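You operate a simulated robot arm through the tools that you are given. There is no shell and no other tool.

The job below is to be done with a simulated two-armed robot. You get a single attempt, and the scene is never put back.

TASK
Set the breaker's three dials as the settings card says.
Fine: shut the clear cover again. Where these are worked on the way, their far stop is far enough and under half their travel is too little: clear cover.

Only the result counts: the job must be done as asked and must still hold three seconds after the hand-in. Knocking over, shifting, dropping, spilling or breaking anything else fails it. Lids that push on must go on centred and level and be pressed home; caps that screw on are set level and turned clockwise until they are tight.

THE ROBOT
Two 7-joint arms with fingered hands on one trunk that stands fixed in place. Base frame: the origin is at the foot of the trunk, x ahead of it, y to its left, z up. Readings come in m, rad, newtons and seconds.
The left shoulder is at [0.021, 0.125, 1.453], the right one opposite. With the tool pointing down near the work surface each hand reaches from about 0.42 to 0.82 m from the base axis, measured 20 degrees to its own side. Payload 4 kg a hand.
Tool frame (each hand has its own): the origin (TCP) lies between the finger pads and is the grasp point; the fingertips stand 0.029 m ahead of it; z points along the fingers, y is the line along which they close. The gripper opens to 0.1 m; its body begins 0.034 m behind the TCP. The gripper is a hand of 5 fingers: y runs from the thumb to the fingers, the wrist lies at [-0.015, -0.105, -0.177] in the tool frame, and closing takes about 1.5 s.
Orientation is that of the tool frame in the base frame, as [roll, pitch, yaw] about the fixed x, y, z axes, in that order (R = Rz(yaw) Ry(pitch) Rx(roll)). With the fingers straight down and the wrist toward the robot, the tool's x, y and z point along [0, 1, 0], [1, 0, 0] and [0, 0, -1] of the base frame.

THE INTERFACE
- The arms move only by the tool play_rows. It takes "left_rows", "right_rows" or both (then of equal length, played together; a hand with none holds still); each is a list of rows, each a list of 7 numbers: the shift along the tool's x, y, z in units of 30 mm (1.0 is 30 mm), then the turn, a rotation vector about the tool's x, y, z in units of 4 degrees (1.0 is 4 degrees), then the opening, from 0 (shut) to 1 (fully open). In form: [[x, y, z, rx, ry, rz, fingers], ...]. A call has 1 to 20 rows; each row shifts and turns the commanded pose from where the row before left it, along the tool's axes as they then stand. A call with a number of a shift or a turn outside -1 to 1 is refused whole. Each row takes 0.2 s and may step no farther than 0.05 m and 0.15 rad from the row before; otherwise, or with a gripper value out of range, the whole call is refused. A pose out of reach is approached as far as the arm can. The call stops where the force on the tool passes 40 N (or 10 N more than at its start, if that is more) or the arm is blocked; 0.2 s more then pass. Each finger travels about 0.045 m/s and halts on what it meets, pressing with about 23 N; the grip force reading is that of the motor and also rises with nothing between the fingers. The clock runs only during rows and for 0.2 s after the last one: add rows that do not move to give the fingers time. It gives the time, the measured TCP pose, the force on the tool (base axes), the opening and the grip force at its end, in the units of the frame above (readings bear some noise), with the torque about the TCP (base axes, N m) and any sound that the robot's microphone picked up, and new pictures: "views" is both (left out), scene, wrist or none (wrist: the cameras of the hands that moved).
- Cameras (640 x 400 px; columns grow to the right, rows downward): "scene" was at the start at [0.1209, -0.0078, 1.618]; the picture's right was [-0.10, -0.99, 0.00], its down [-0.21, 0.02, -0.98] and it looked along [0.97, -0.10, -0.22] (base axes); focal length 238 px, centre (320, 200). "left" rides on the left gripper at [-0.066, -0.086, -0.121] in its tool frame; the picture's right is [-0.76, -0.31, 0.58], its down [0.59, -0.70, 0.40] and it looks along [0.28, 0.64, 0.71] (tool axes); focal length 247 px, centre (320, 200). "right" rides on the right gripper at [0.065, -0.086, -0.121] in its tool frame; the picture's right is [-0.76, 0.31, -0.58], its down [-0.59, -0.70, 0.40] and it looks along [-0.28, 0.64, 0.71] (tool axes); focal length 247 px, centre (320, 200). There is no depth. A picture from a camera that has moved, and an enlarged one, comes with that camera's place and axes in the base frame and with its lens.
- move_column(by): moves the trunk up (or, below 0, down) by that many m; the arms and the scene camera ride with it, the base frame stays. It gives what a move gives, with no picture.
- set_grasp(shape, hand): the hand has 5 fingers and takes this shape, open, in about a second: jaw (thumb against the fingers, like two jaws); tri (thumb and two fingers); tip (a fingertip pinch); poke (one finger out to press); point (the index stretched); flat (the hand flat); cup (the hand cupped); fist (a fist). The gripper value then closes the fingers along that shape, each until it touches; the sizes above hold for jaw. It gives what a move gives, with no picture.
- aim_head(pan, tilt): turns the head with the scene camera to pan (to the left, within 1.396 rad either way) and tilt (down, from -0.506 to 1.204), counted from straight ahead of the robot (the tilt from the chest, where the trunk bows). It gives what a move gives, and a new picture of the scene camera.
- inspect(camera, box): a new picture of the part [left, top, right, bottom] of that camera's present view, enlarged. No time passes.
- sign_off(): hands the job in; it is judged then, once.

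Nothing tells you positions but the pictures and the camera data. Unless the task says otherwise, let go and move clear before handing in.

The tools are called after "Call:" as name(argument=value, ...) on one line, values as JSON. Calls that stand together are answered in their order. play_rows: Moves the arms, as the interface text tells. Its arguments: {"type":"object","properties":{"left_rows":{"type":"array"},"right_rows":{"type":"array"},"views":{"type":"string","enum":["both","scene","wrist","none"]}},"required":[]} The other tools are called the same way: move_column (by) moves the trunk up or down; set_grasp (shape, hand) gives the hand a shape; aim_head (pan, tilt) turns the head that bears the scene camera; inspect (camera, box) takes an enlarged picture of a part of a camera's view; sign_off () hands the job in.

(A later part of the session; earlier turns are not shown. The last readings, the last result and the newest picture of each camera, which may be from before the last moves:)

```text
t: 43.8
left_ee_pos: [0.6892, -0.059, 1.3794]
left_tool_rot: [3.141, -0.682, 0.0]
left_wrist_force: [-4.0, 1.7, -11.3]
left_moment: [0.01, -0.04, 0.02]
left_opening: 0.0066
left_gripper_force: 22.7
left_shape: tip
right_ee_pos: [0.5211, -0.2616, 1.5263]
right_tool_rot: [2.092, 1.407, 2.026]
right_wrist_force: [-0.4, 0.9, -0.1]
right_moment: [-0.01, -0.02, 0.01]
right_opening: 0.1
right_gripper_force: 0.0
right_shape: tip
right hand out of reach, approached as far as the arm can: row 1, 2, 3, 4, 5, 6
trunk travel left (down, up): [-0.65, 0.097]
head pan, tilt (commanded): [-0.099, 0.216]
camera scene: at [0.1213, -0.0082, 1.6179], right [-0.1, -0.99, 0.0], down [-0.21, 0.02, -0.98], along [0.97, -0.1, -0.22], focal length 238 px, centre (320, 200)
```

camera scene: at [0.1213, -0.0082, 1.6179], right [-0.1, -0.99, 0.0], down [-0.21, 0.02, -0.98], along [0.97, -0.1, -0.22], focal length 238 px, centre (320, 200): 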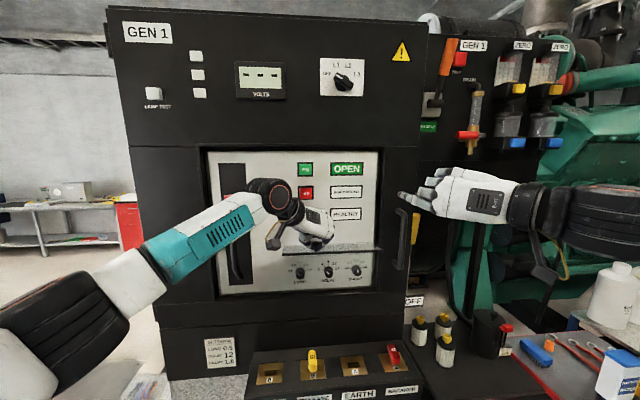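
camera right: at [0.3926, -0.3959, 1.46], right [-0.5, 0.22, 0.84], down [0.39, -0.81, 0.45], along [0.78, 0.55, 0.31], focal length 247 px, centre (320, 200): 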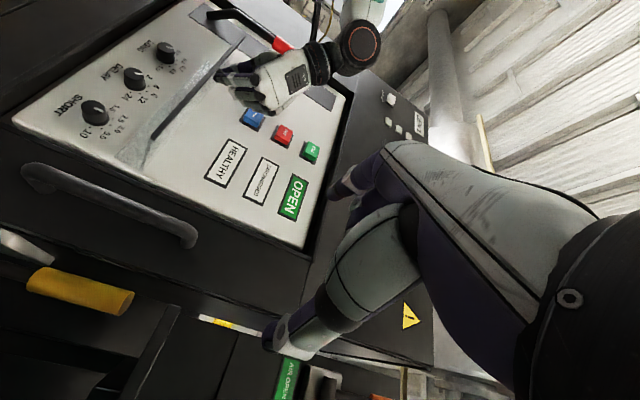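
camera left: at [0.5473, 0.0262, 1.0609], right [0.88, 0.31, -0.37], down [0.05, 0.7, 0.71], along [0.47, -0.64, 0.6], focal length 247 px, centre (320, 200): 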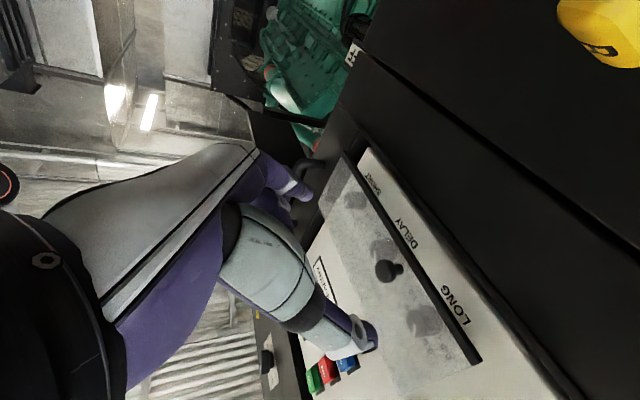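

The right arm is stuck against a joint limit in height because of the path it took. I'll go back to the fingers-down pose and repeat the exact mirror of the path that worked for the left arm.

Call:
play_rows(right_rows=[[0, 0, 0, 1, 0.9185, 0.931, 1], [0, 0, 0, 1, 0.9185, 0.931, 1], [0, 0, 0, 1, 0.9185, 0.931, 1], [0, 0, 0, 1, 0.9185, 0.931, 1], [0, 0, 0, 1, 0.9185, 0.931, 1], [0, 0, 0, 1, 0.9185, 0.931, 1], [0, 0, 0, 1, 0.9185, 0.931, 1], [0, 0, 0, 1, 0.9185, 0.931, 1], [0, 0, 0, 1, 0.9185, 0.931, 1], [0, 0, 0, 1, 0.9185, 0.931, 1], [0, 0, 0, 1, 0.9185, 0.931, 1], [0, 0, 0, 1, 0.9185, 0.931, 1], [0, 0, 0, 1, 0.9185, 0.931, 1], [0, 0, 0, 1, 0.9185, 0.931, 1], [0, 0, 0, 1, 0.9185, 0.931, 1], [0, 0, 0, 1, 0.9185, 0.931, 1], [0, 0, 0, 0.75, 0.689, 0.698, 1]], views="scene")

```text
t: 47.4
left_ee_pos: [0.6892, -0.0603, 1.3776]
left_tool_rot: [-3.141, -0.682, 0.0]
left_wrist_force: [-4.9, -0.6, -11.8]
left_moment: [0.0, 0.01, 0.03]
left_opening: 0.0068
left_gripper_force: 23.0
left_shape: tip
right_ee_pos: [0.521, -0.2604, 1.5247]
right_tool_rot: [3.128, 0.003, 1.573]
right_wrist_force: [-0.6, 0.5, 0.3]
right_moment: [0.0, 0.0, 0.0]
right_opening: 0.0998
right_gripper_force: 0.1
right_shape: tip
trunk travel left (down, up): [-0.65, 0.097]
head pan, tilt (commanded): [-0.099, 0.216]
camera scene: at [0.1213, -0.0082, 1.6179], right [-0.1, -0.99, 0.0], down [-0.21, 0.02, -0.98], along [0.97, -0.1, -0.22], focal length 238 px, centre (320, 200)
```

scene: 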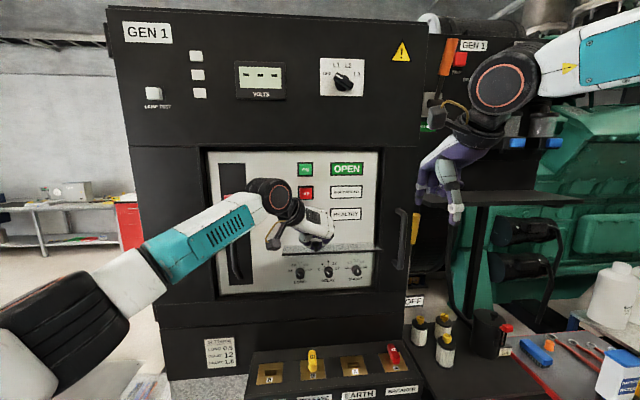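

Call:
play_rows(right_rows=[[0.39, 0.69, -0.44, 0, 0, 0, 1], [0.39, 0.69, -0.44, 0, 0, 0, 1], [0.39, 0.69, -0.44, 0, 0, 0, 1], [0, 0, 0, -1, -1, -1, 1], [0, 0, 0, -1, -1, -1, 1], [0, 0, 0, -1, -1, -1, 1], [0, 0, 0, -1, -1, -1, 1], [0, 0, 0, -1, -1, -1, 1], [0, 0, 0, -1, -1, -1, 1], [0, 0, 0, -1, -1, -1, 1], [0, 0, 0, -1, -1, -1, 1], [0, 0, 0, -1, -1, -1, 1], [0, 0, 0, -1, -1, -1, 1], [0, 0, 0, -1, -1, -1, 1], [0, 0, 0, -1, -1, -1, 1], [0, 0, 0, -1, -1, -1, 1], [0, 0, 0, -1, -1, -1, 1], [0, 0, 0, -1, -1, -1, 1], [0, 0, 0, -1, -1, -1, 1], [0, 0, 0, -1, -1, -1, 1]], views="scene")

```text
t: 51.6
left_ee_pos: [0.6891, -0.0595, 1.379]
left_tool_rot: [-3.14, -0.681, -0.002]
left_wrist_force: [-5.8, -1.9, -11.8]
left_moment: [-0.01, -0.04, 0.05]
left_opening: 0.0068
left_gripper_force: 23.6
left_shape: tip
right_ee_pos: [0.5828, -0.2244, 1.5722]
right_tool_rot: [2.324, 1.548, 2.303]
right_wrist_force: [0.4, -0.4, 0.2]
right_moment: [-0.03, -0.01, 0.02]
right_opening: 0.0999
right_gripper_force: 0.0
right_shape: tip
right hand out of reach, approached as far as the arm can: row 20
trunk travel left (down, up): [-0.65, 0.097]
head pan, tilt (commanded): [-0.099, 0.216]
camera scene: at [0.1214, -0.0081, 1.6179], right [-0.1, -0.99, 0.0], down [-0.21, 0.02, -0.98], along [0.97, -0.1, -0.22], focal length 238 px, centre (320, 200)
```

scene: 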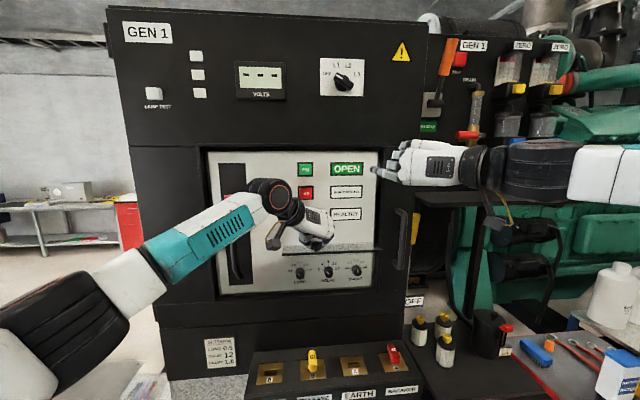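

The arm again ends near a wrist limit in this extreme roll. I'll try a milder roll (45° less pronated) and see whether the right hand can then come down to dial height.

Call:
play_rows(right_rows=[[0, 0, 0, 0, 0, 1, 1], [0, 0, 0, 0, 0, 1, 1], [0, 0, 0, 0, 0, 1, 1], [0, 0, 0, 0, 0, 1, 1], [0, 0, 0, 0, 0, 1, 1], [0, 0, 0, 0, 0, 1, 1], [0, 0, 0, 0, 0, 1, 1], [0, 0, 0, 0, 0, 1, 1], [0, 0, 0, 0, 0, 1, 1], [0, 0, 0, 0, 0, 1, 1], [0, 0, 0, 0, 0, 1, 1], [0.6, -0.6, 0, 0, 0, 0, 1], [0.6, -0.6, 0, 0, 0, 0, 1], [0.6, -0.6, 0, 0, 0, 0, 1], [0.6, -0.6, 0, 0, 0, 0, 1]], views="scene")

```text
t: 54.8
left_ee_pos: [0.6882, -0.0591, 1.3772]
left_tool_rot: [-3.141, -0.681, 0.001]
left_wrist_force: [-5.2, -0.5, -11.7]
left_moment: [-0.02, -0.05, 0.07]
left_opening: 0.0065
left_gripper_force: 23.0
left_shape: tip
right_ee_pos: [0.5118, -0.2885, 1.6859]
right_tool_rot: [1.6, 0.791, 1.571]
right_wrist_force: [-0.2, 0.2, -0.6]
right_moment: [-0.02, -0.04, -0.02]
right_opening: 0.0998
right_gripper_force: 0.0
right_shape: tip
right hand out of reach, approached as far as the arm can: row 4, 5, 6, 7, 8, 9, 10, 11, 12, 13, 14, 15
trunk travel left (down, up): [-0.65, 0.097]
head pan, tilt (commanded): [-0.099, 0.216]
camera scene: at [0.1213, -0.0084, 1.6179], right [-0.1, -0.99, 0.0], down [-0.21, 0.02, -0.98], along [0.97, -0.1, -0.22], focal length 238 px, centre (320, 200)
```

scene: 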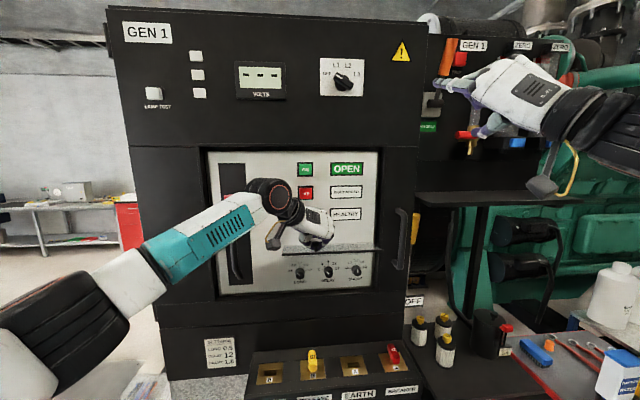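

Less roll needs even more height, so the wrist limit is the problem in this elbow-high posture. I'll return the right hand to fingers-down, lower it well clear of everything so the elbow drops, and pitch it forward from there.

Call:
play_rows(right_rows=[[0, 0, 0, 1, 0.414, 0.414, 1], [0, 0, 0, 1, 0.414, 0.414, 1], [0, 0, 0, 1, 0.414, 0.414, 1], [0, 0, 0, 1, 0.414, 0.414, 1], [0, 0, 0, 1, 0.414, 0.414, 1], [0, 0, 0, 1, 0.414, 0.414, 1], [0, 0, 0, 1, 0.414, 0.414, 1], [0, 0, 0, 1, 0.414, 0.414, 1], [0, 0, 0, 1, 0.414, 0.414, 1], [0, 0, 0, 1, 0.414, 0.414, 1], [0, 0, 0, 1, 0.414, 0.414, 1], [0, 0, 0, 1, 0.414, 0.414, 1], [0, 0, 0, 1, 0.414, 0.414, 1], [0, 0, 0, 1, 0.414, 0.414, 1], [0, 0, 0, 1, 0.414, 0.414, 1], [0, 0, 0, 1, 0.414, 0.414, 1], [0, 0, 0, 1, 0.414, 0.414, 1], [0, 0, 0, 1, 0.414, 0.414, 1], [0, 0, 0, 1, 0.414, 0.414, 1], [0, 0, 0, 1, 0.414, 0.414, 1]], views="scene")

```text
t: 59.0
left_ee_pos: [0.6894, -0.0592, 1.3788]
left_tool_rot: [3.141, -0.681, 0.0]
left_wrist_force: [-4.8, -1.3, -12.2]
left_moment: [-0.03, -0.05, 0.03]
left_opening: 0.0065
left_gripper_force: 22.8
left_shape: tip
right_ee_pos: [0.5112, -0.2884, 1.6856]
right_tool_rot: [3.064, 0.034, 1.583]
right_wrist_force: [-0.3, 0.3, 0.0]
right_moment: [-0.01, 0.0, 0.0]
right_opening: 0.1
right_gripper_force: 0.0
right_shape: tip
trunk travel left (down, up): [-0.65, 0.097]
head pan, tilt (commanded): [-0.099, 0.216]
camera scene: at [0.1215, -0.008, 1.6179], right [-0.1, -0.99, 0.0], down [-0.21, 0.02, -0.98], along [0.97, -0.1, -0.22], focal length 238 px, centre (320, 200)
```

scene: 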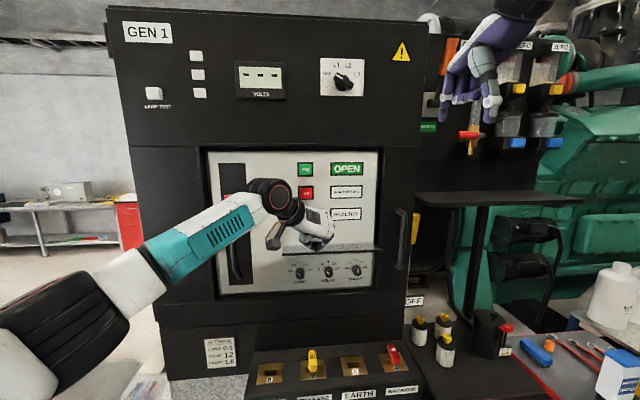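

Call:
play_rows(right_rows=[[0.146, -0.0625, 0.958, 0, 0, 0, 1], [0.146, -0.0625, 0.958, 0, 0, 0, 1], [0.146, -0.0625, 0.958, 0, 0, 0, 1], [0.146, -0.0625, 0.958, 0, 0, 0, 1], [0.146, -0.0625, 0.958, 0, 0, 0, 1], [0.146, -0.0625, 0.958, 0, 0, 0, 1], [0.146, -0.0625, 0.958, 0, 0, 0, 1], [0.146, -0.0625, 0.958, 0, 0, 0, 1], [0.146, -0.0625, 0.958, 0, 0, 0, 1], [0.146, -0.0625, 0.958, 0, 0, 0, 1], [0.146, -0.0625, 0.958, 0, 0, 0, 1], [0.146, -0.0625, 0.958, 0, 0, 0, 1], [0.146, -0.0625, 0.958, 0, 0, 0, 1], [0.146, -0.0625, 0.958, 0, 0, 0, 1], [0.146, -0.0625, 0.958, 0, 0, 0, 1], [0.146, -0.0625, 0.958, 0, 0, 0, 1]], views="scene")

```text
t: 62.4
left_ee_pos: [0.6897, -0.0605, 1.3796]
left_tool_rot: [3.141, -0.68, 0.001]
left_wrist_force: [-5.5, -1.6, -13.0]
left_moment: [-0.06, -0.06, 0.01]
left_opening: 0.0066
left_gripper_force: 23.0
left_shape: tip
right_ee_pos: [0.5157, -0.2338, 1.2224]
right_tool_rot: [3.064, 0.034, 1.582]
right_wrist_force: [-0.4, -0.7, -0.6]
right_moment: [0.03, -0.02, -0.01]
right_opening: 0.1
right_gripper_force: 0.2
right_shape: tip
trunk travel left (down, up): [-0.65, 0.097]
head pan, tilt (commanded): [-0.099, 0.216]
camera scene: at [0.1214, -0.0081, 1.6179], right [-0.1, -0.99, 0.0], down [-0.21, 0.02, -0.98], along [0.97, -0.1, -0.22], focal length 238 px, centre (320, 200)
```

scene: 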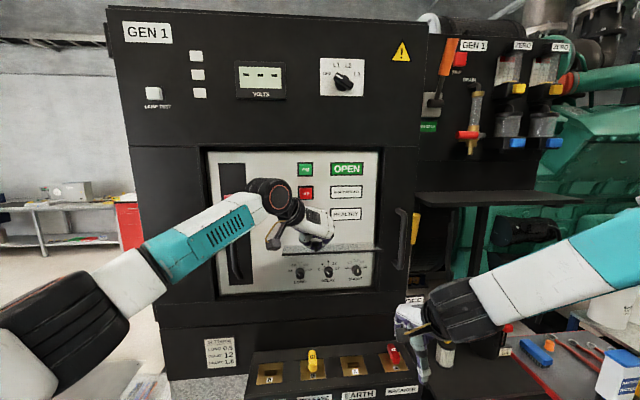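

Call:
play_rows(right_rows=[[0, 0, 0, -1, -1, -1, 1], [0, 0, 0, -1, -1, -1, 1], [0, 0, 0, -1, -1, -1, 1], [0, 0, 0, -1, -1, -1, 1], [0, 0, 0, -1, -1, -1, 1], [0, 0, 0, -1, -1, -1, 1], [0, 0, 0, -1, -1, -1, 1], [0, 0, 0, -1, -1, -1, 1]], views="scene")

```text
t: 64.2
left_ee_pos: [0.689, -0.0596, 1.3789]
left_tool_rot: [-3.141, -0.681, -0.001]
left_wrist_force: [-5.2, -0.9, -11.6]
left_moment: [0.0, 0.0, 0.02]
left_opening: 0.0065
left_gripper_force: 22.6
left_shape: tip
right_ee_pos: [0.5351, -0.2392, 1.3484]
right_tool_rot: [2.649, 0.728, 1.986]
right_wrist_force: [0.5, -0.1, 0.2]
right_moment: [0.0, 0.0, 0.0]
right_opening: 0.0998
right_gripper_force: 0.1
right_shape: tip
right hand out of reach, approached as far as the arm can: row 5, 6, 7, 8
trunk travel left (down, up): [-0.65, 0.097]
head pan, tilt (commanded): [-0.099, 0.216]
camera scene: at [0.1212, -0.0087, 1.6179], right [-0.1, -0.99, 0.0], down [-0.21, 0.02, -0.98], along [0.97, -0.1, -0.22], focal length 238 px, centre (320, 200)
```

scene: 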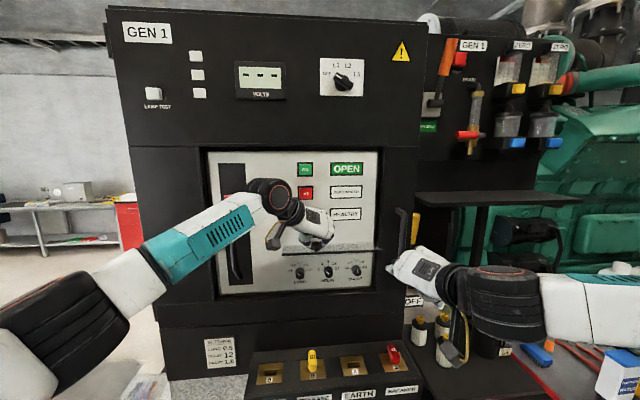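

The right arm can't get its hand level and forward this low, but it can reach forward-down poses. So I'll swap roles: the right hand, with a stretched index under the cover's free edge at the right end, will hold the cover up, and the left (which reaches this area well) will turn the dials. First I'll re-orient the right hand and shape it.

Call:
play_rows(right_rows=[[0, 0, 0, -0.1, 0.4865, 1, 1], [0, 0, 0, -0.1, 0.4865, 1, 1], [0, 0, 0, -0.1, 0.4865, 1, 1], [0, 0, 0, -0.1, 0.4865, 1, 1], [0, 0, 0, -0.1, 0.4865, 1, 1], [0, 0, 0, -0.1, 0.4865, 1, 1], [0, 0, 0, -0.1, 0.4865, 1, 1], [0, 0, 0, -0.1, 0.4865, 1, 1], [0, 0, 0, -0.1, 0.4865, 1, 1], [0, 0, 0, -0.1, 0.4865, 1, 1], [0, 0, 0, -0.05, 0.25, 0.5, 1]], views="none")

Call:
set_grasp(shape="point", hand="right")

Call:
inspect(camera="scene", box=[260, 180, 500, 360])

Call:
inspect(camera="right", box=[0, 0, 640, 400])

```text
t: 66.6
left_ee_pos: [0.6896, -0.0594, 1.3782]
left_tool_rot: [3.141, -0.681, 0.0]
left_wrist_force: [-4.4, -1.2, -12.2]
left_moment: [-0.01, -0.05, 0.02]
left_opening: 0.0068
left_gripper_force: 23.4
left_shape: tip
right_ee_pos: [0.5364, -0.2479, 1.4162]
right_tool_rot: [2.403, 0.001, 1.571]
right_wrist_force: [0.4, 0.0, 0.2]
right_moment: [-0.01, -0.04, -0.01]
right_opening: 0.1002
right_gripper_force: 0.0
right_shape: tip
right hand out of reach, approached as far as the arm can: row 1, 2, 3, 4, 5, 6, 7, 8, 9, 10
trunk travel left (down, up): [-0.65, 0.097]
head pan, tilt (commanded): [-0.099, 0.216]
```

```text
t: 67.5
left_ee_pos: [0.6894, -0.059, 1.3788]
left_tool_rot: [-3.141, -0.682, 0.0]
left_wrist_force: [-5.2, -0.6, -12.0]
left_moment: [0.01, -0.07, 0.02]
left_opening: 0.0065
left_gripper_force: 23.2
left_shape: tip
right_ee_pos: [0.5354, -0.2476, 1.4164]
right_tool_rot: [2.403, 0.002, 1.569]
right_wrist_force: [-0.2, -0.1, -0.2]
right_moment: [-0.03, -0.01, 0.02]
right_opening: 0.0929
right_gripper_force: 0.1
right_shape: point
trunk travel left (down, up): [-0.65, 0.097]
head pan, tilt (commanded): [-0.099, 0.216]
```

```text
2.22 times, centred on (380, 270) of scene
camera zoom: at [0.1214, -0.0083, 1.6179], right [-0.1, -0.99, 0.0], down [-0.21, 0.02, -0.98], along [0.97, -0.1, -0.22], focal length 529 px, centre (187, 44)
```

zoom: 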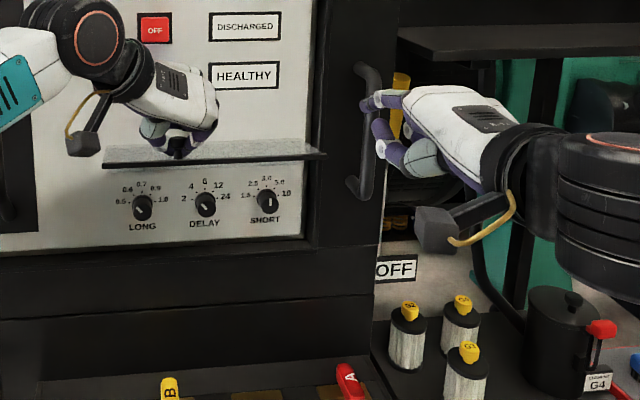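

```text
1.00 times, centred on (320, 200) of right (not enlarged: the box is as wide or as high as the picture)
camera zoom: at [0.3904, -0.1828, 1.4484], right [-0.16, -0.76, 0.63], down [-0.25, -0.59, -0.77], along [0.95, -0.28, -0.1], focal length 247 px, centre (320, 200)
```

zoom: 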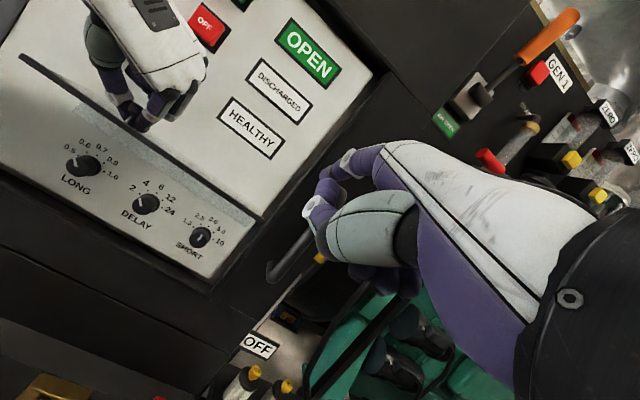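

Call:
inspect(camera="scene", box=[385, 195, 465, 255])

Call:
inspect(camera="right", box=[280, 120, 440, 260])

Call:
inspect(camera="left", box=[0, 0, 640, 400])

```text
6.67 times, centred on (425, 225) of scene
camera zoom: at [0.1214, -0.0083, 1.6179], right [-0.1, -0.99, 0.0], down [-0.21, 0.02, -0.98], along [0.97, -0.1, -0.22], focal length 1587 px, centre (-380, 33)
```

zoom: 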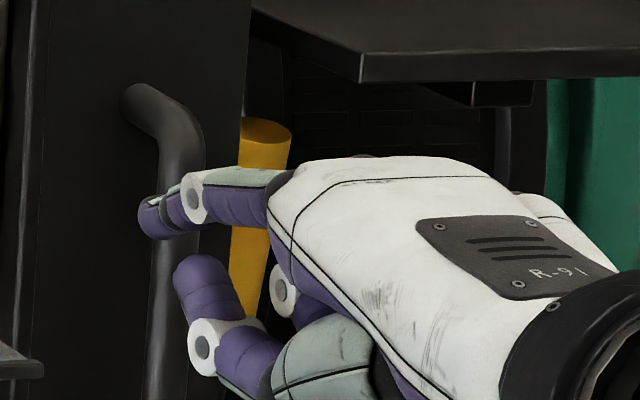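

```text
2.86 times, centred on (360, 190) of right
camera zoom: at [0.3904, -0.1828, 1.4484], right [-0.16, -0.76, 0.63], down [-0.25, -0.59, -0.77], along [0.95, -0.28, -0.1], focal length 706 px, centre (206, 229)
```

zoom: 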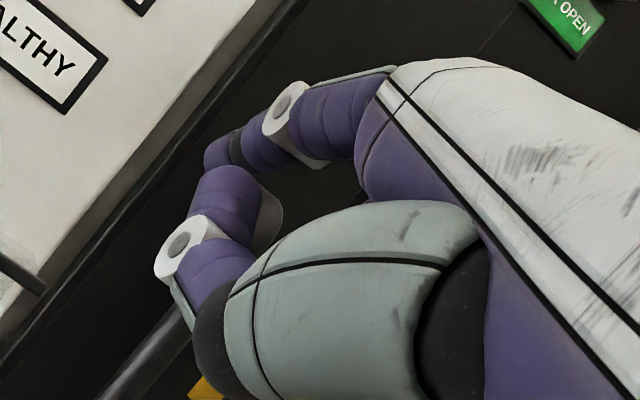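

```text
1.00 times, centred on (320, 200) of left (not enlarged: the box is as wide or as high as the picture)
camera zoom: at [0.562, 0.0262, 1.4325], right [-0.22, 0.31, -0.92], down [0.71, 0.7, 0.06], along [0.67, -0.64, -0.38], focal length 247 px, centre (320, 200)
```

zoom: 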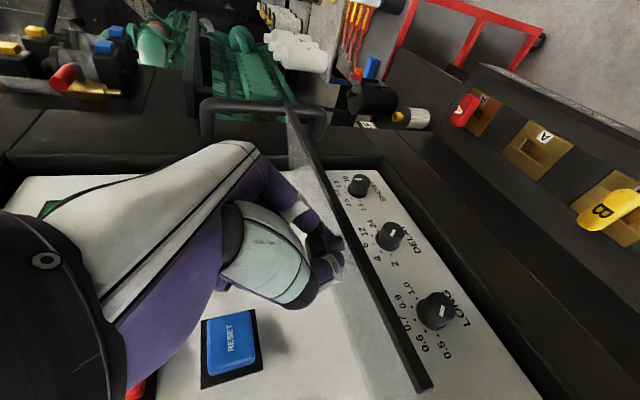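

The pointed index is straight, with its tip about 73 mm ahead of and 28 mm above the right TCP, sloping about 25° down. I'll try to bring it low in front of the cover's right end, then slide it under the free edge.

Call:
play_rows(right_rows=[[0.133, -0.435, 0.776, 0, 0, 0, 1], [0.133, -0.435, 0.776, 0, 0, 0, 1], [0.133, -0.435, 0.776, 0, 0, 0, 1], [0.133, -0.435, 0.776, 0, 0, 0, 1], [0.133, -0.435, 0.776, 0, 0, 0, 1]], views="both")

```text
t: 68.7
left_ee_pos: [0.689, -0.0597, 1.3779]
left_tool_rot: [3.141, -0.68, 0.001]
left_wrist_force: [-5.1, 0.7, -11.9]
left_moment: [-0.03, -0.03, 0.06]
left_opening: 0.0065
left_gripper_force: 23.0
left_shape: tip
right_ee_pos: [0.5537, -0.2433, 1.4157]
right_tool_rot: [2.41, 0.002, 1.57]
right_wrist_force: [-0.5, -0.8, -0.2]
right_moment: [-0.02, 0.01, 0.03]
right_opening: 0.093
right_gripper_force: 0.0
right_shape: point
right hand out of reach, approached as far as the arm can: row 1, 2, 3, 4, 5
trunk travel left (down, up): [-0.65, 0.097]
head pan, tilt (commanded): [-0.099, 0.216]
camera scene: at [0.1214, -0.0083, 1.6179], right [-0.1, -0.99, 0.0], down [-0.21, 0.02, -0.98], along [0.97, -0.1, -0.22], focal length 238 px, centre (320, 200)
camera right: at [0.4088, -0.1774, 1.4482], right [-0.16, -0.76, 0.64], down [-0.26, -0.59, -0.77], along [0.95, -0.28, -0.1], focal length 247 px, centre (320, 200)
```

scene: 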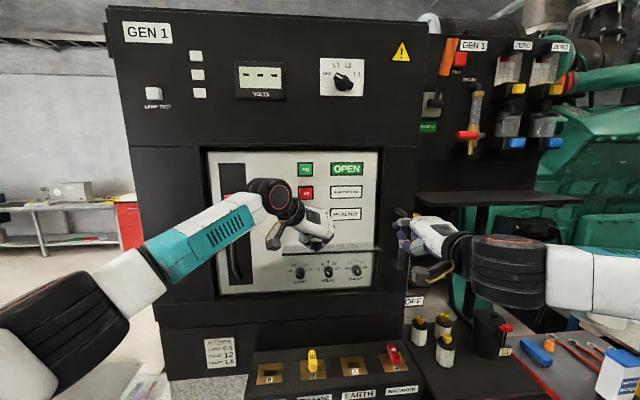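
right: 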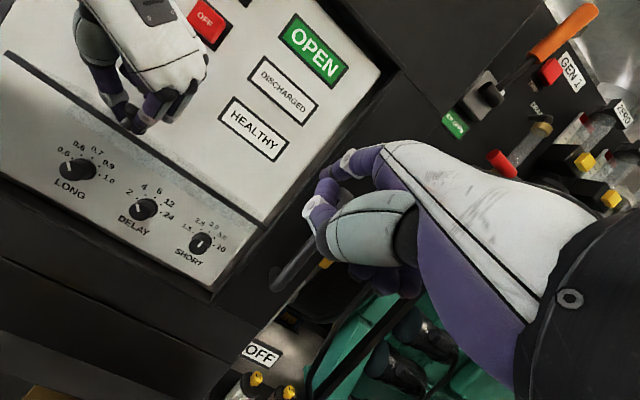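

With the hand pitched so far up it can't get lower, but a finger sloping 45° down will support the edge just as well. I'll pitch the right hand 20° down and then lower it in front of the cover's right end.

Call:
play_rows(right_rows=[[0, 0, 0, 1, 0, 0, 1], [0, 0, 0, 1, 0, 0, 1], [0, 0, 0, 1, 0, 0, 1], [0, 0, 0, 1, 0, 0, 1], [0, 0, 0, 1, 0, 0, 1], [0.113, -0.198, 0.862, 0, 0, 0, 1], [0.113, -0.198, 0.862, 0, 0, 0, 1], [0.113, -0.198, 0.862, 0, 0, 0, 1], [0.113, -0.198, 0.862, 0, 0, 0, 1], [0.113, -0.198, 0.862, 0, 0, 0, 1]], views="both")

Call:
inspect(camera="scene", box=[350, 220, 430, 290])

Call:
inspect(camera="right", box=[180, 100, 400, 270])

```text
t: 70.9
left_ee_pos: [0.6897, -0.0593, 1.3788]
left_tool_rot: [3.14, -0.681, 0.001]
left_wrist_force: [-4.6, -0.5, -12.9]
left_moment: [-0.04, -0.09, 0.03]
left_opening: 0.0063
left_gripper_force: 22.6
left_shape: tip
right_ee_pos: [0.577, -0.2265, 1.2853]
right_tool_rot: [2.747, 0.001, 1.572]
right_wrist_force: [0.6, -0.2, 0.3]
right_moment: [0.0, 0.03, 0.0]
right_opening: 0.093
right_gripper_force: 0.0
right_shape: point
trunk travel left (down, up): [-0.65, 0.097]
head pan, tilt (commanded): [-0.099, 0.216]
camera scene: at [0.1214, -0.0082, 1.6179], right [-0.1, -0.99, 0.0], down [-0.21, 0.02, -0.98], along [0.97, -0.1, -0.22], focal length 238 px, centre (320, 200)
camera right: at [0.4509, -0.1608, 1.3638], right [0.06, -0.76, 0.65], down [-0.5, -0.59, -0.64], along [0.87, -0.28, -0.41], focal length 247 px, centre (320, 200)
```

scene: 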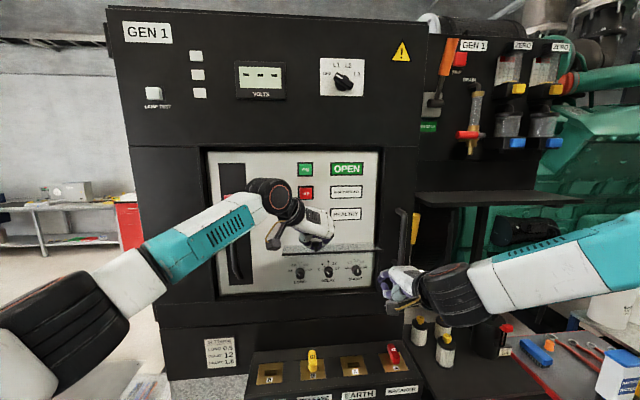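
right: 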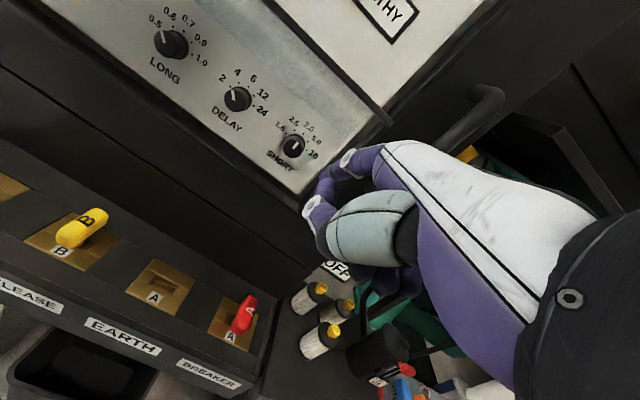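

```text
5.71 times, centred on (390, 255) of scene
camera zoom: at [0.1214, -0.0082, 1.6179], right [-0.1, -0.99, 0.0], down [-0.21, 0.02, -0.98], along [0.97, -0.1, -0.22], focal length 1360 px, centre (-80, -114)
```

zoom: 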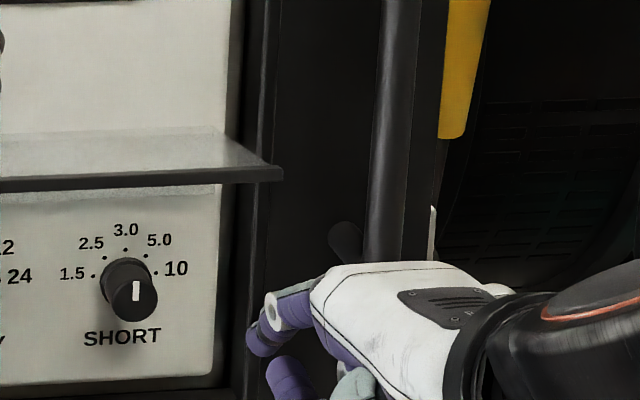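

```text
2.35 times, centred on (290, 185) of right
camera zoom: at [0.4509, -0.1608, 1.3638], right [0.06, -0.76, 0.65], down [-0.5, -0.59, -0.64], along [0.87, -0.28, -0.41], focal length 581 px, centre (391, 235)
```

zoom: 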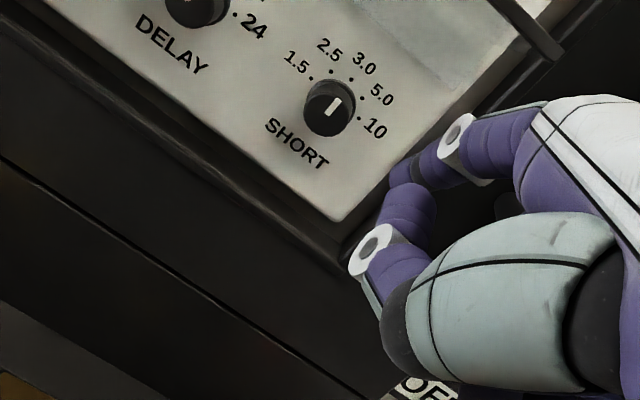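

The right hand reaches well here. The cover's front-right corner is at about (0.679,-0.230,1.358) and the right index tip at about (0.655,-0.212,1.287), in front of and below it. I'll raise the index under the edge.

Call:
play_rows(right_rows=[[0.017, 0.405, -0.21, 0, 0, 0, 1], [0.017, 0.405, -0.21, 0, 0, 0, 1], [0.017, 0.405, -0.21, 0, 0, 0, 1], [0.01, 0.3, -0.15, 0, 0, 0, 1]], views="none")

Call:
inspect(camera="scene", box=[350, 220, 430, 290])

Call:
inspect(camera="right", box=[200, 60, 400, 220])

Call:
inspect(camera="left", box=[220, 60, 420, 220])

```text
t: 71.9
left_ee_pos: [0.6889, -0.0601, 1.3785]
left_tool_rot: [-3.141, -0.681, -0.001]
left_wrist_force: [-4.9, -0.7, -12.5]
left_moment: [-0.03, -0.05, 0.03]
left_opening: 0.0067
left_gripper_force: 23.2
left_shape: tip
right_ee_pos: [0.6109, -0.2257, 1.3251]
right_tool_rot: [2.748, 0.002, 1.571]
right_wrist_force: [-0.5, 0.2, 0.8]
right_moment: [0.0, 0.03, 0.01]
right_opening: 0.0929
right_gripper_force: 0.0
right_shape: point
trunk travel left (down, up): [-0.65, 0.097]
head pan, tilt (commanded): [-0.099, 0.216]
```

```text
5.71 times, centred on (390, 255) of scene
camera zoom: at [0.1214, -0.0082, 1.6179], right [-0.1, -0.99, 0.0], down [-0.21, 0.02, -0.98], along [0.97, -0.1, -0.22], focal length 1360 px, centre (-80, -114)
```

zoom: 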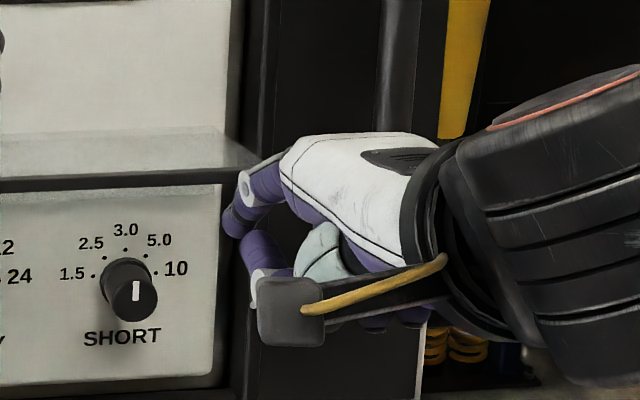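

```text
2.50 times, centred on (300, 140) of right
camera zoom: at [0.484, -0.1587, 1.4033], right [0.06, -0.76, 0.65], down [-0.5, -0.59, -0.64], along [0.87, -0.28, -0.41], focal length 617 px, centre (370, 350)
```

zoom: 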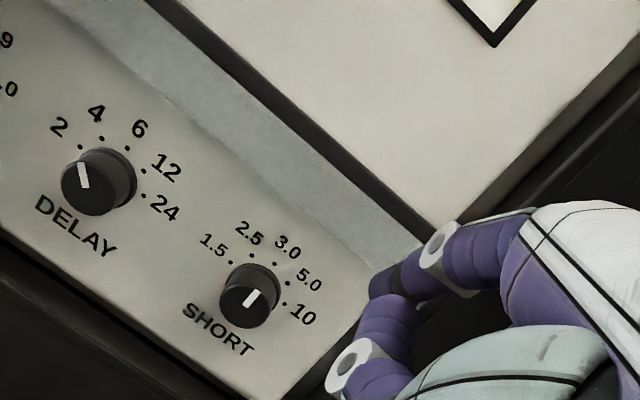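

```text
2.50 times, centred on (320, 140) of left
camera zoom: at [0.562, 0.0262, 1.4325], right [-0.22, 0.31, -0.92], down [0.71, 0.7, 0.06], along [0.67, -0.64, -0.38], focal length 617 px, centre (320, 350)
```

zoom: 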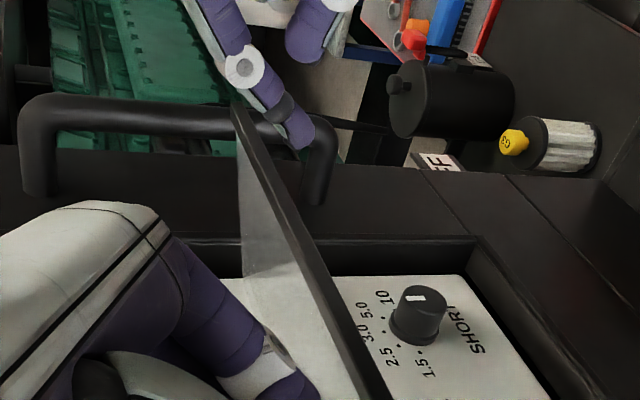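

The index lies just under the edge at the cover's right end, about 2 mm short of touching. I'll shift it 6 mm further in and press up gently until it carries load.

Call:
play_rows(right_rows=[[0.2, 0, 0, 0, 0, 0, 1], [0, 0.15, -0.06, 0, 0, 0, 1], [0, 0.1, -0.04, 0, 0, 0, 1]], views="none")

Call:
inspect(camera="left", box=[220, 60, 420, 220])

Call:
inspect(camera="scene", box=[350, 220, 430, 290])

```text
t: 72.7
left_ee_pos: [0.6891, -0.0586, 1.3782]
left_tool_rot: [3.14, -0.683, 0.001]
left_wrist_force: [-2.0, -0.9, -13.5]
left_moment: [-0.06, -0.08, 0.02]
left_opening: 0.0064
left_gripper_force: 23.1
left_shape: tip
right_ee_pos: [0.6144, -0.2183, 1.3287]
right_tool_rot: [2.748, 0.002, 1.571]
right_wrist_force: [-4.7, 1.1, -2.0]
right_moment: [-0.03, -0.01, 0.09]
right_opening: 0.093
right_gripper_force: 0.0
right_shape: point
trunk travel left (down, up): [-0.65, 0.097]
head pan, tilt (commanded): [-0.099, 0.216]
```

```text
2.50 times, centred on (320, 140) of left
camera zoom: at [0.5619, 0.0261, 1.4325], right [-0.22, 0.31, -0.92], down [0.71, 0.7, 0.06], along [0.67, -0.64, -0.38], focal length 617 px, centre (320, 350)
```

zoom: 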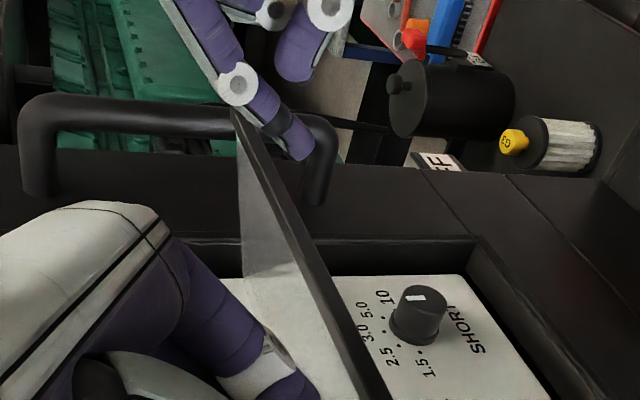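

```text
5.71 times, centred on (390, 255) of scene
camera zoom: at [0.1212, -0.0084, 1.6179], right [-0.1, -0.99, 0.0], down [-0.21, 0.02, -0.98], along [0.97, -0.1, -0.22], focal length 1360 px, centre (-80, -114)
```

zoom: 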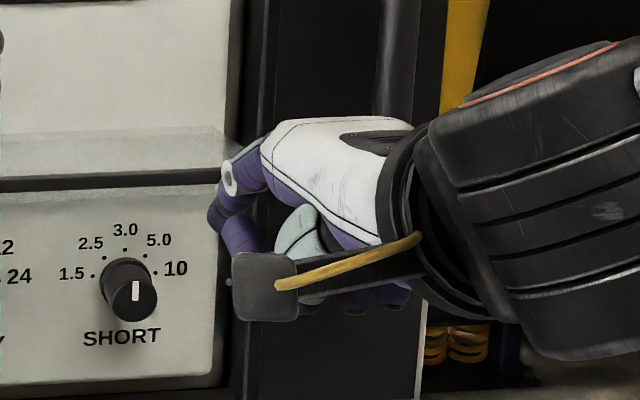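

The index has contact (about 5 N). Now I'll slowly open the left hand's pinch and see whether the cover stays up on the right finger.

Call:
play_rows(left_rows=[[0, 0, 0, 0, 0, 0, 0.15], [0, 0, 0, 0, 0, 0, 0.3], [0, 0, 0, 0, 0, 0, 0.45], [0, 0, 0, 0, 0, 0, 0.5], [0, 0, 0, 0, 0, 0, 0.5]], views="none")

Call:
inspect(camera="left", box=[220, 60, 420, 260])

Call:
inspect(camera="scene", box=[260, 200, 430, 300])

```text
t: 73.9
left_ee_pos: [0.6877, -0.0591, 1.3796]
left_tool_rot: [-3.14, -0.682, -0.002]
left_wrist_force: [0.7, -0.2, 0.8]
left_moment: [-0.01, -0.02, 0.02]
left_opening: 0.0497
left_gripper_force: 0.0
left_shape: tip
right_ee_pos: [0.6161, -0.2188, 1.3306]
right_tool_rot: [2.75, 0.002, 1.571]
right_wrist_force: [-3.6, -0.3, -4.8]
right_moment: [-0.05, 0.13, 0.02]
right_opening: 0.0929
right_gripper_force: 0.0
right_shape: point
trunk travel left (down, up): [-0.65, 0.097]
head pan, tilt (commanded): [-0.099, 0.216]
```

```text
2.00 times, centred on (320, 160) of left
camera zoom: at [0.5615, 0.0264, 1.4331], right [-0.22, 0.31, -0.93], down [0.71, 0.7, 0.06], along [0.67, -0.64, -0.37], focal length 494 px, centre (320, 280)
```

zoom: 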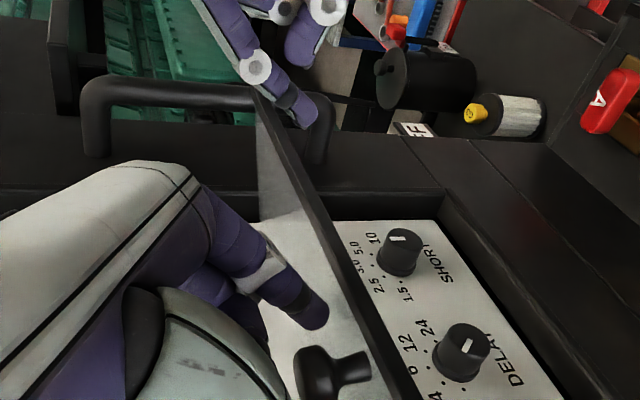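

```text
3.76 times, centred on (345, 250) of scene
camera zoom: at [0.1208, -0.0081, 1.618], right [-0.1, -0.99, 0.0], down [-0.21, 0.02, -0.98], along [0.97, -0.1, -0.22], focal length 896 px, centre (226, 12)
```

zoom: 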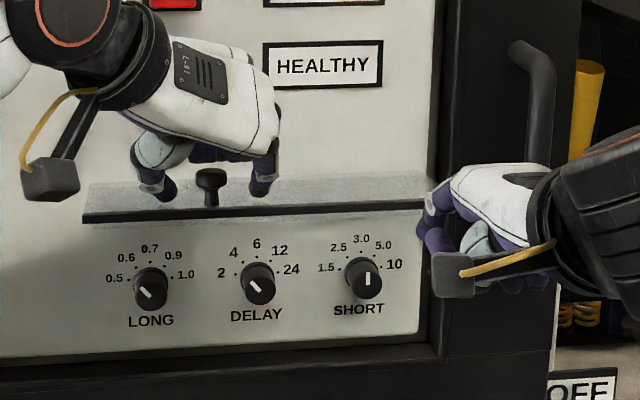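

The cover is resting safely on the right index. I'll withdraw the left hand up and back, then bring it level and down in front of the LONG dial.

Call:
play_rows(left_rows=[[0, 0, -0.7, 0, 0, 0, 0.5], [0, 0, -1, 0, 0, 0, 0.5], [0, -0.5, -1, 0, 0, 0, 0.5], [-0.65, -0.5, -0.52, 0, 0, 0, 0.5], [-0.65, -0.5, -0.52, 0, 0, 0, 0.5], [-0.317, 0, 0.391, 0, 1, 0, 0.5], [-0.343, 0, 0.368, 0, 1, 0, 0.5], [-0.368, 0, 0.343, 0, 1, 0, 0.5], [-0.391, 0, 0.317, 0, 1, 0, 0.5], [-0.412, 0, 0.289, 0, 1, 0, 0.5], [-0.431, 0, 0.259, 0, 1, 0, 0.5], [-0.448, 0, 0.228, 0, 1, 0, 0.5], [-0.463, 0, 0.197, 0, 1, 0, 0.5], [-0.476, 0, 0.164, 0, 1, 0, 0.5], [-0.486, 0, 0.13, 0, 1, 0, 0.5], [-0.494, 0, 0.096, 0, 1, 0, 0.5], [-0.499, 0, 0.061, 0, 1, 0, 0.5], [-0.502, 0, 0.026, 0, 0.75, 0, 0.5]], views="both")

Call:
inspect(camera="scene", box=[260, 200, 430, 330])

Call:
inspect(camera="left", box=[220, 80, 540, 340])

```text
t: 77.7
left_ee_pos: [0.5881, -0.0123, 1.245]
left_tool_rot: [0.123, -1.567, 3.018]
left_wrist_force: [0.3, -0.4, 0.4]
left_moment: [0.0, 0.0, -0.02]
left_opening: 0.0495
left_gripper_force: 0.0
left_shape: tip
right_ee_pos: [0.616, -0.2178, 1.3308]
right_tool_rot: [2.746, 0.004, 1.569]
right_wrist_force: [-5.4, 0.1, -2.5]
right_moment: [-0.04, -0.02, 0.05]
right_opening: 0.093
right_gripper_force: 0.1
right_shape: point
trunk travel left (down, up): [-0.65, 0.097]
head pan, tilt (commanded): [-0.099, 0.216]
camera scene: at [0.1203, -0.008, 1.618], right [-0.1, -0.99, 0.0], down [-0.21, 0.02, -0.98], along [0.97, -0.1, -0.22], focal length 238 px, centre (320, 200)
camera left: at [0.4669, 0.0719, 1.1807], right [0.58, 0.31, -0.75], down [0.4, 0.7, 0.59], along [0.71, -0.64, 0.29], focal length 247 px, centre (320, 200)
```

scene: 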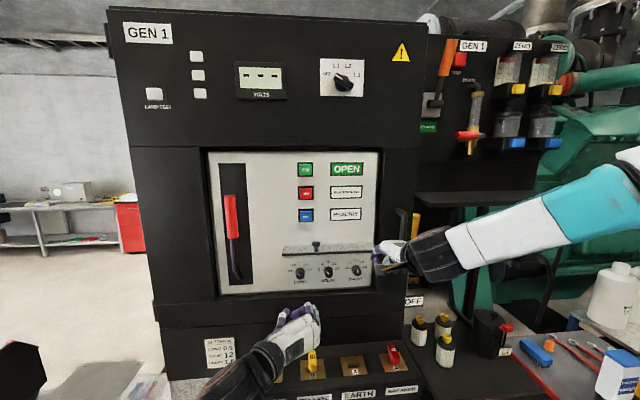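
left: 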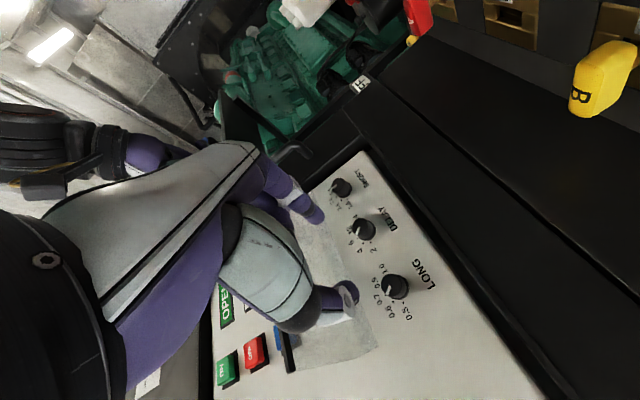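

```text
3.08 times, centred on (345, 265) of scene
camera zoom: at [0.1203, -0.008, 1.618], right [-0.1, -0.99, 0.0], down [-0.21, 0.02, -0.98], along [0.97, -0.1, -0.22], focal length 732 px, centre (243, 0)
```

zoom: 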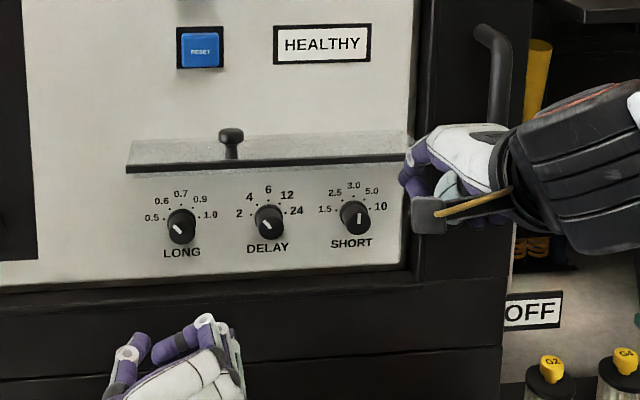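

```text
1.54 times, centred on (380, 210) of left
camera zoom: at [0.4669, 0.0719, 1.1807], right [0.58, 0.31, -0.75], down [0.4, 0.7, 0.59], along [0.71, -0.64, 0.29], focal length 380 px, centre (228, 185)
```

zoom: 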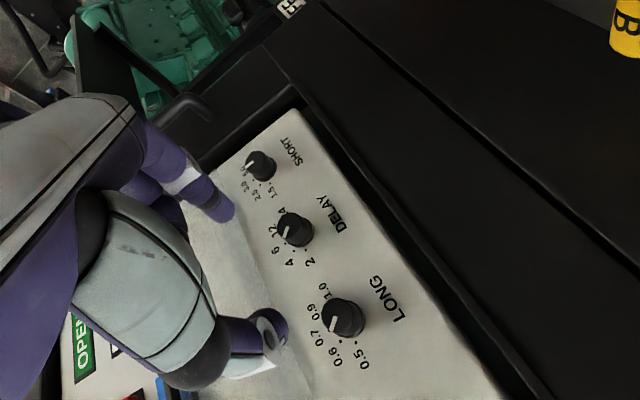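

The cover stays up on the right finger and the left hand has clear access. I'll zoom in on LONG from the left camera to refine its position.

Call:
inspect(camera="left", box=[360, 250, 440, 310])

Call:
inspect(camera="scene", box=[280, 252, 330, 287])

```text
6.67 times, centred on (400, 280) of left
camera zoom: at [0.4669, 0.0719, 1.1807], right [0.58, 0.31, -0.75], down [0.4, 0.7, 0.59], along [0.71, -0.64, 0.29], focal length 1646 px, centre (-213, -333)
```

zoom: 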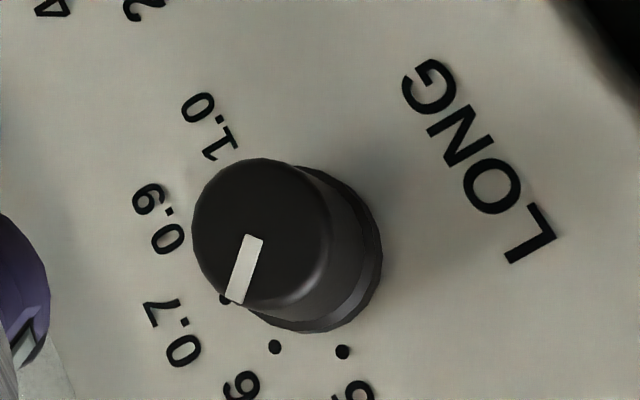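

```text
11.43 times, centred on (305, 270) of scene
camera zoom: at [0.1203, -0.008, 1.618], right [-0.1, -0.99, 0.0], down [-0.21, 0.02, -0.98], along [0.97, -0.1, -0.22], focal length 2720 px, centre (491, -594)
```

zoom: 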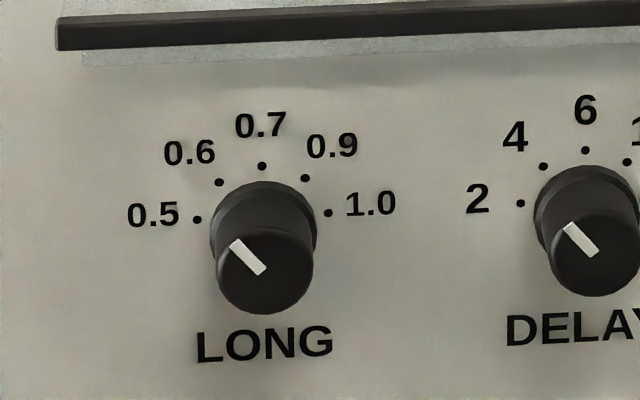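

LONG's face centre is at about (0.754,-0.0145,1.2545), radius 12.5 mm. I'll move the half-open pinch to 5 cm in front of it and pre-turn the hand 20° clockwise, so the anticlockwise turn is centred.

Call:
play_rows(left_rows=[[0.317, 0.073, 0.53, 0, 0, 0, 0.5], [0, 0, 0.8, 0, 0, 0, 0.5], [0, 0, 0.8, 0, 0, 0, 0.5], [0, 0, 0.8, 0, 0, 0, 0.5], [0, 0, 0.8, 0, 0, 0, 0.5], [0, 0, 0, 0, 0, 1, 0.5], [0, 0, 0, 0, 0, 1, 0.5], [0, 0, 0, 0, 0, 1, 0.5], [0, 0, 0, 0, 0, 1, 0.5], [0, 0, 0, 0, 0, 1, 0.5]], views="none")

Call:
inspect(camera="left", box=[220, 130, 460, 340])

Call:
inspect(camera="scene", box=[260, 220, 380, 310])

```text
t: 79.9
left_ee_pos: [0.7005, -0.016, 1.2555]
left_tool_rot: [-1.567, -1.219, -1.572]
left_wrist_force: [1.2, 0.3, -0.1]
left_moment: [-0.03, -0.01, 0.0]
left_opening: 0.0498
left_gripper_force: 0.0
left_shape: tip
right_ee_pos: [0.6165, -0.2183, 1.3308]
right_tool_rot: [2.748, 0.003, 1.569]
right_wrist_force: [-4.1, 1.3, -3.2]
right_moment: [-0.04, 0.07, 0.06]
right_opening: 0.0932
right_gripper_force: 0.1
right_shape: point
trunk travel left (down, up): [-0.65, 0.097]
head pan, tilt (commanded): [-0.099, 0.216]
```

```text
1.90 times, centred on (340, 235) of left
camera zoom: at [0.579, 0.0862, 1.2243], right [0.58, 0.55, -0.6], down [0.4, 0.46, 0.8], along [0.71, -0.7, 0.05], focal length 470 px, centre (282, 133)
```

zoom: 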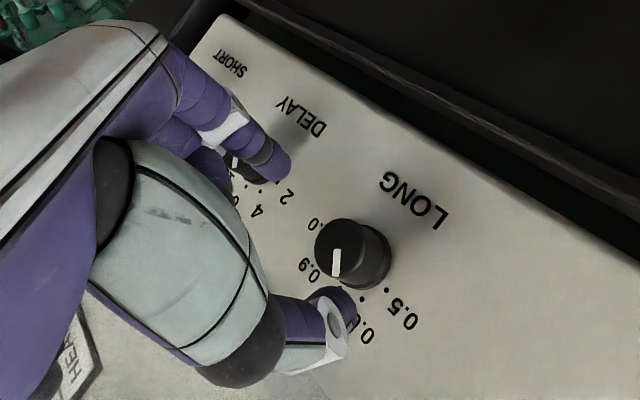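

```text
4.44 times, centred on (320, 265) of scene
camera zoom: at [0.1205, -0.0081, 1.618], right [-0.1, -0.99, 0.0], down [-0.21, 0.02, -0.98], along [0.97, -0.1, -0.22], focal length 1058 px, centre (320, -89)
```

zoom: 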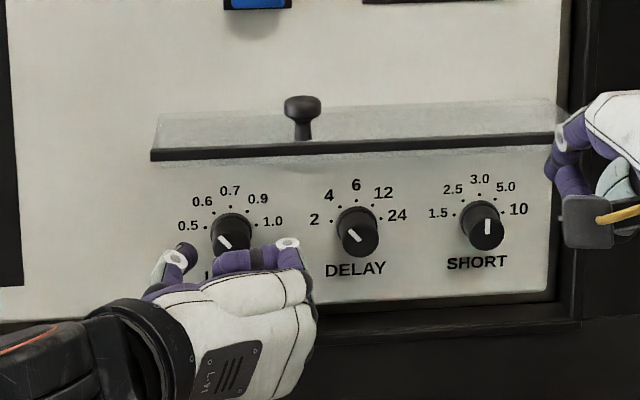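

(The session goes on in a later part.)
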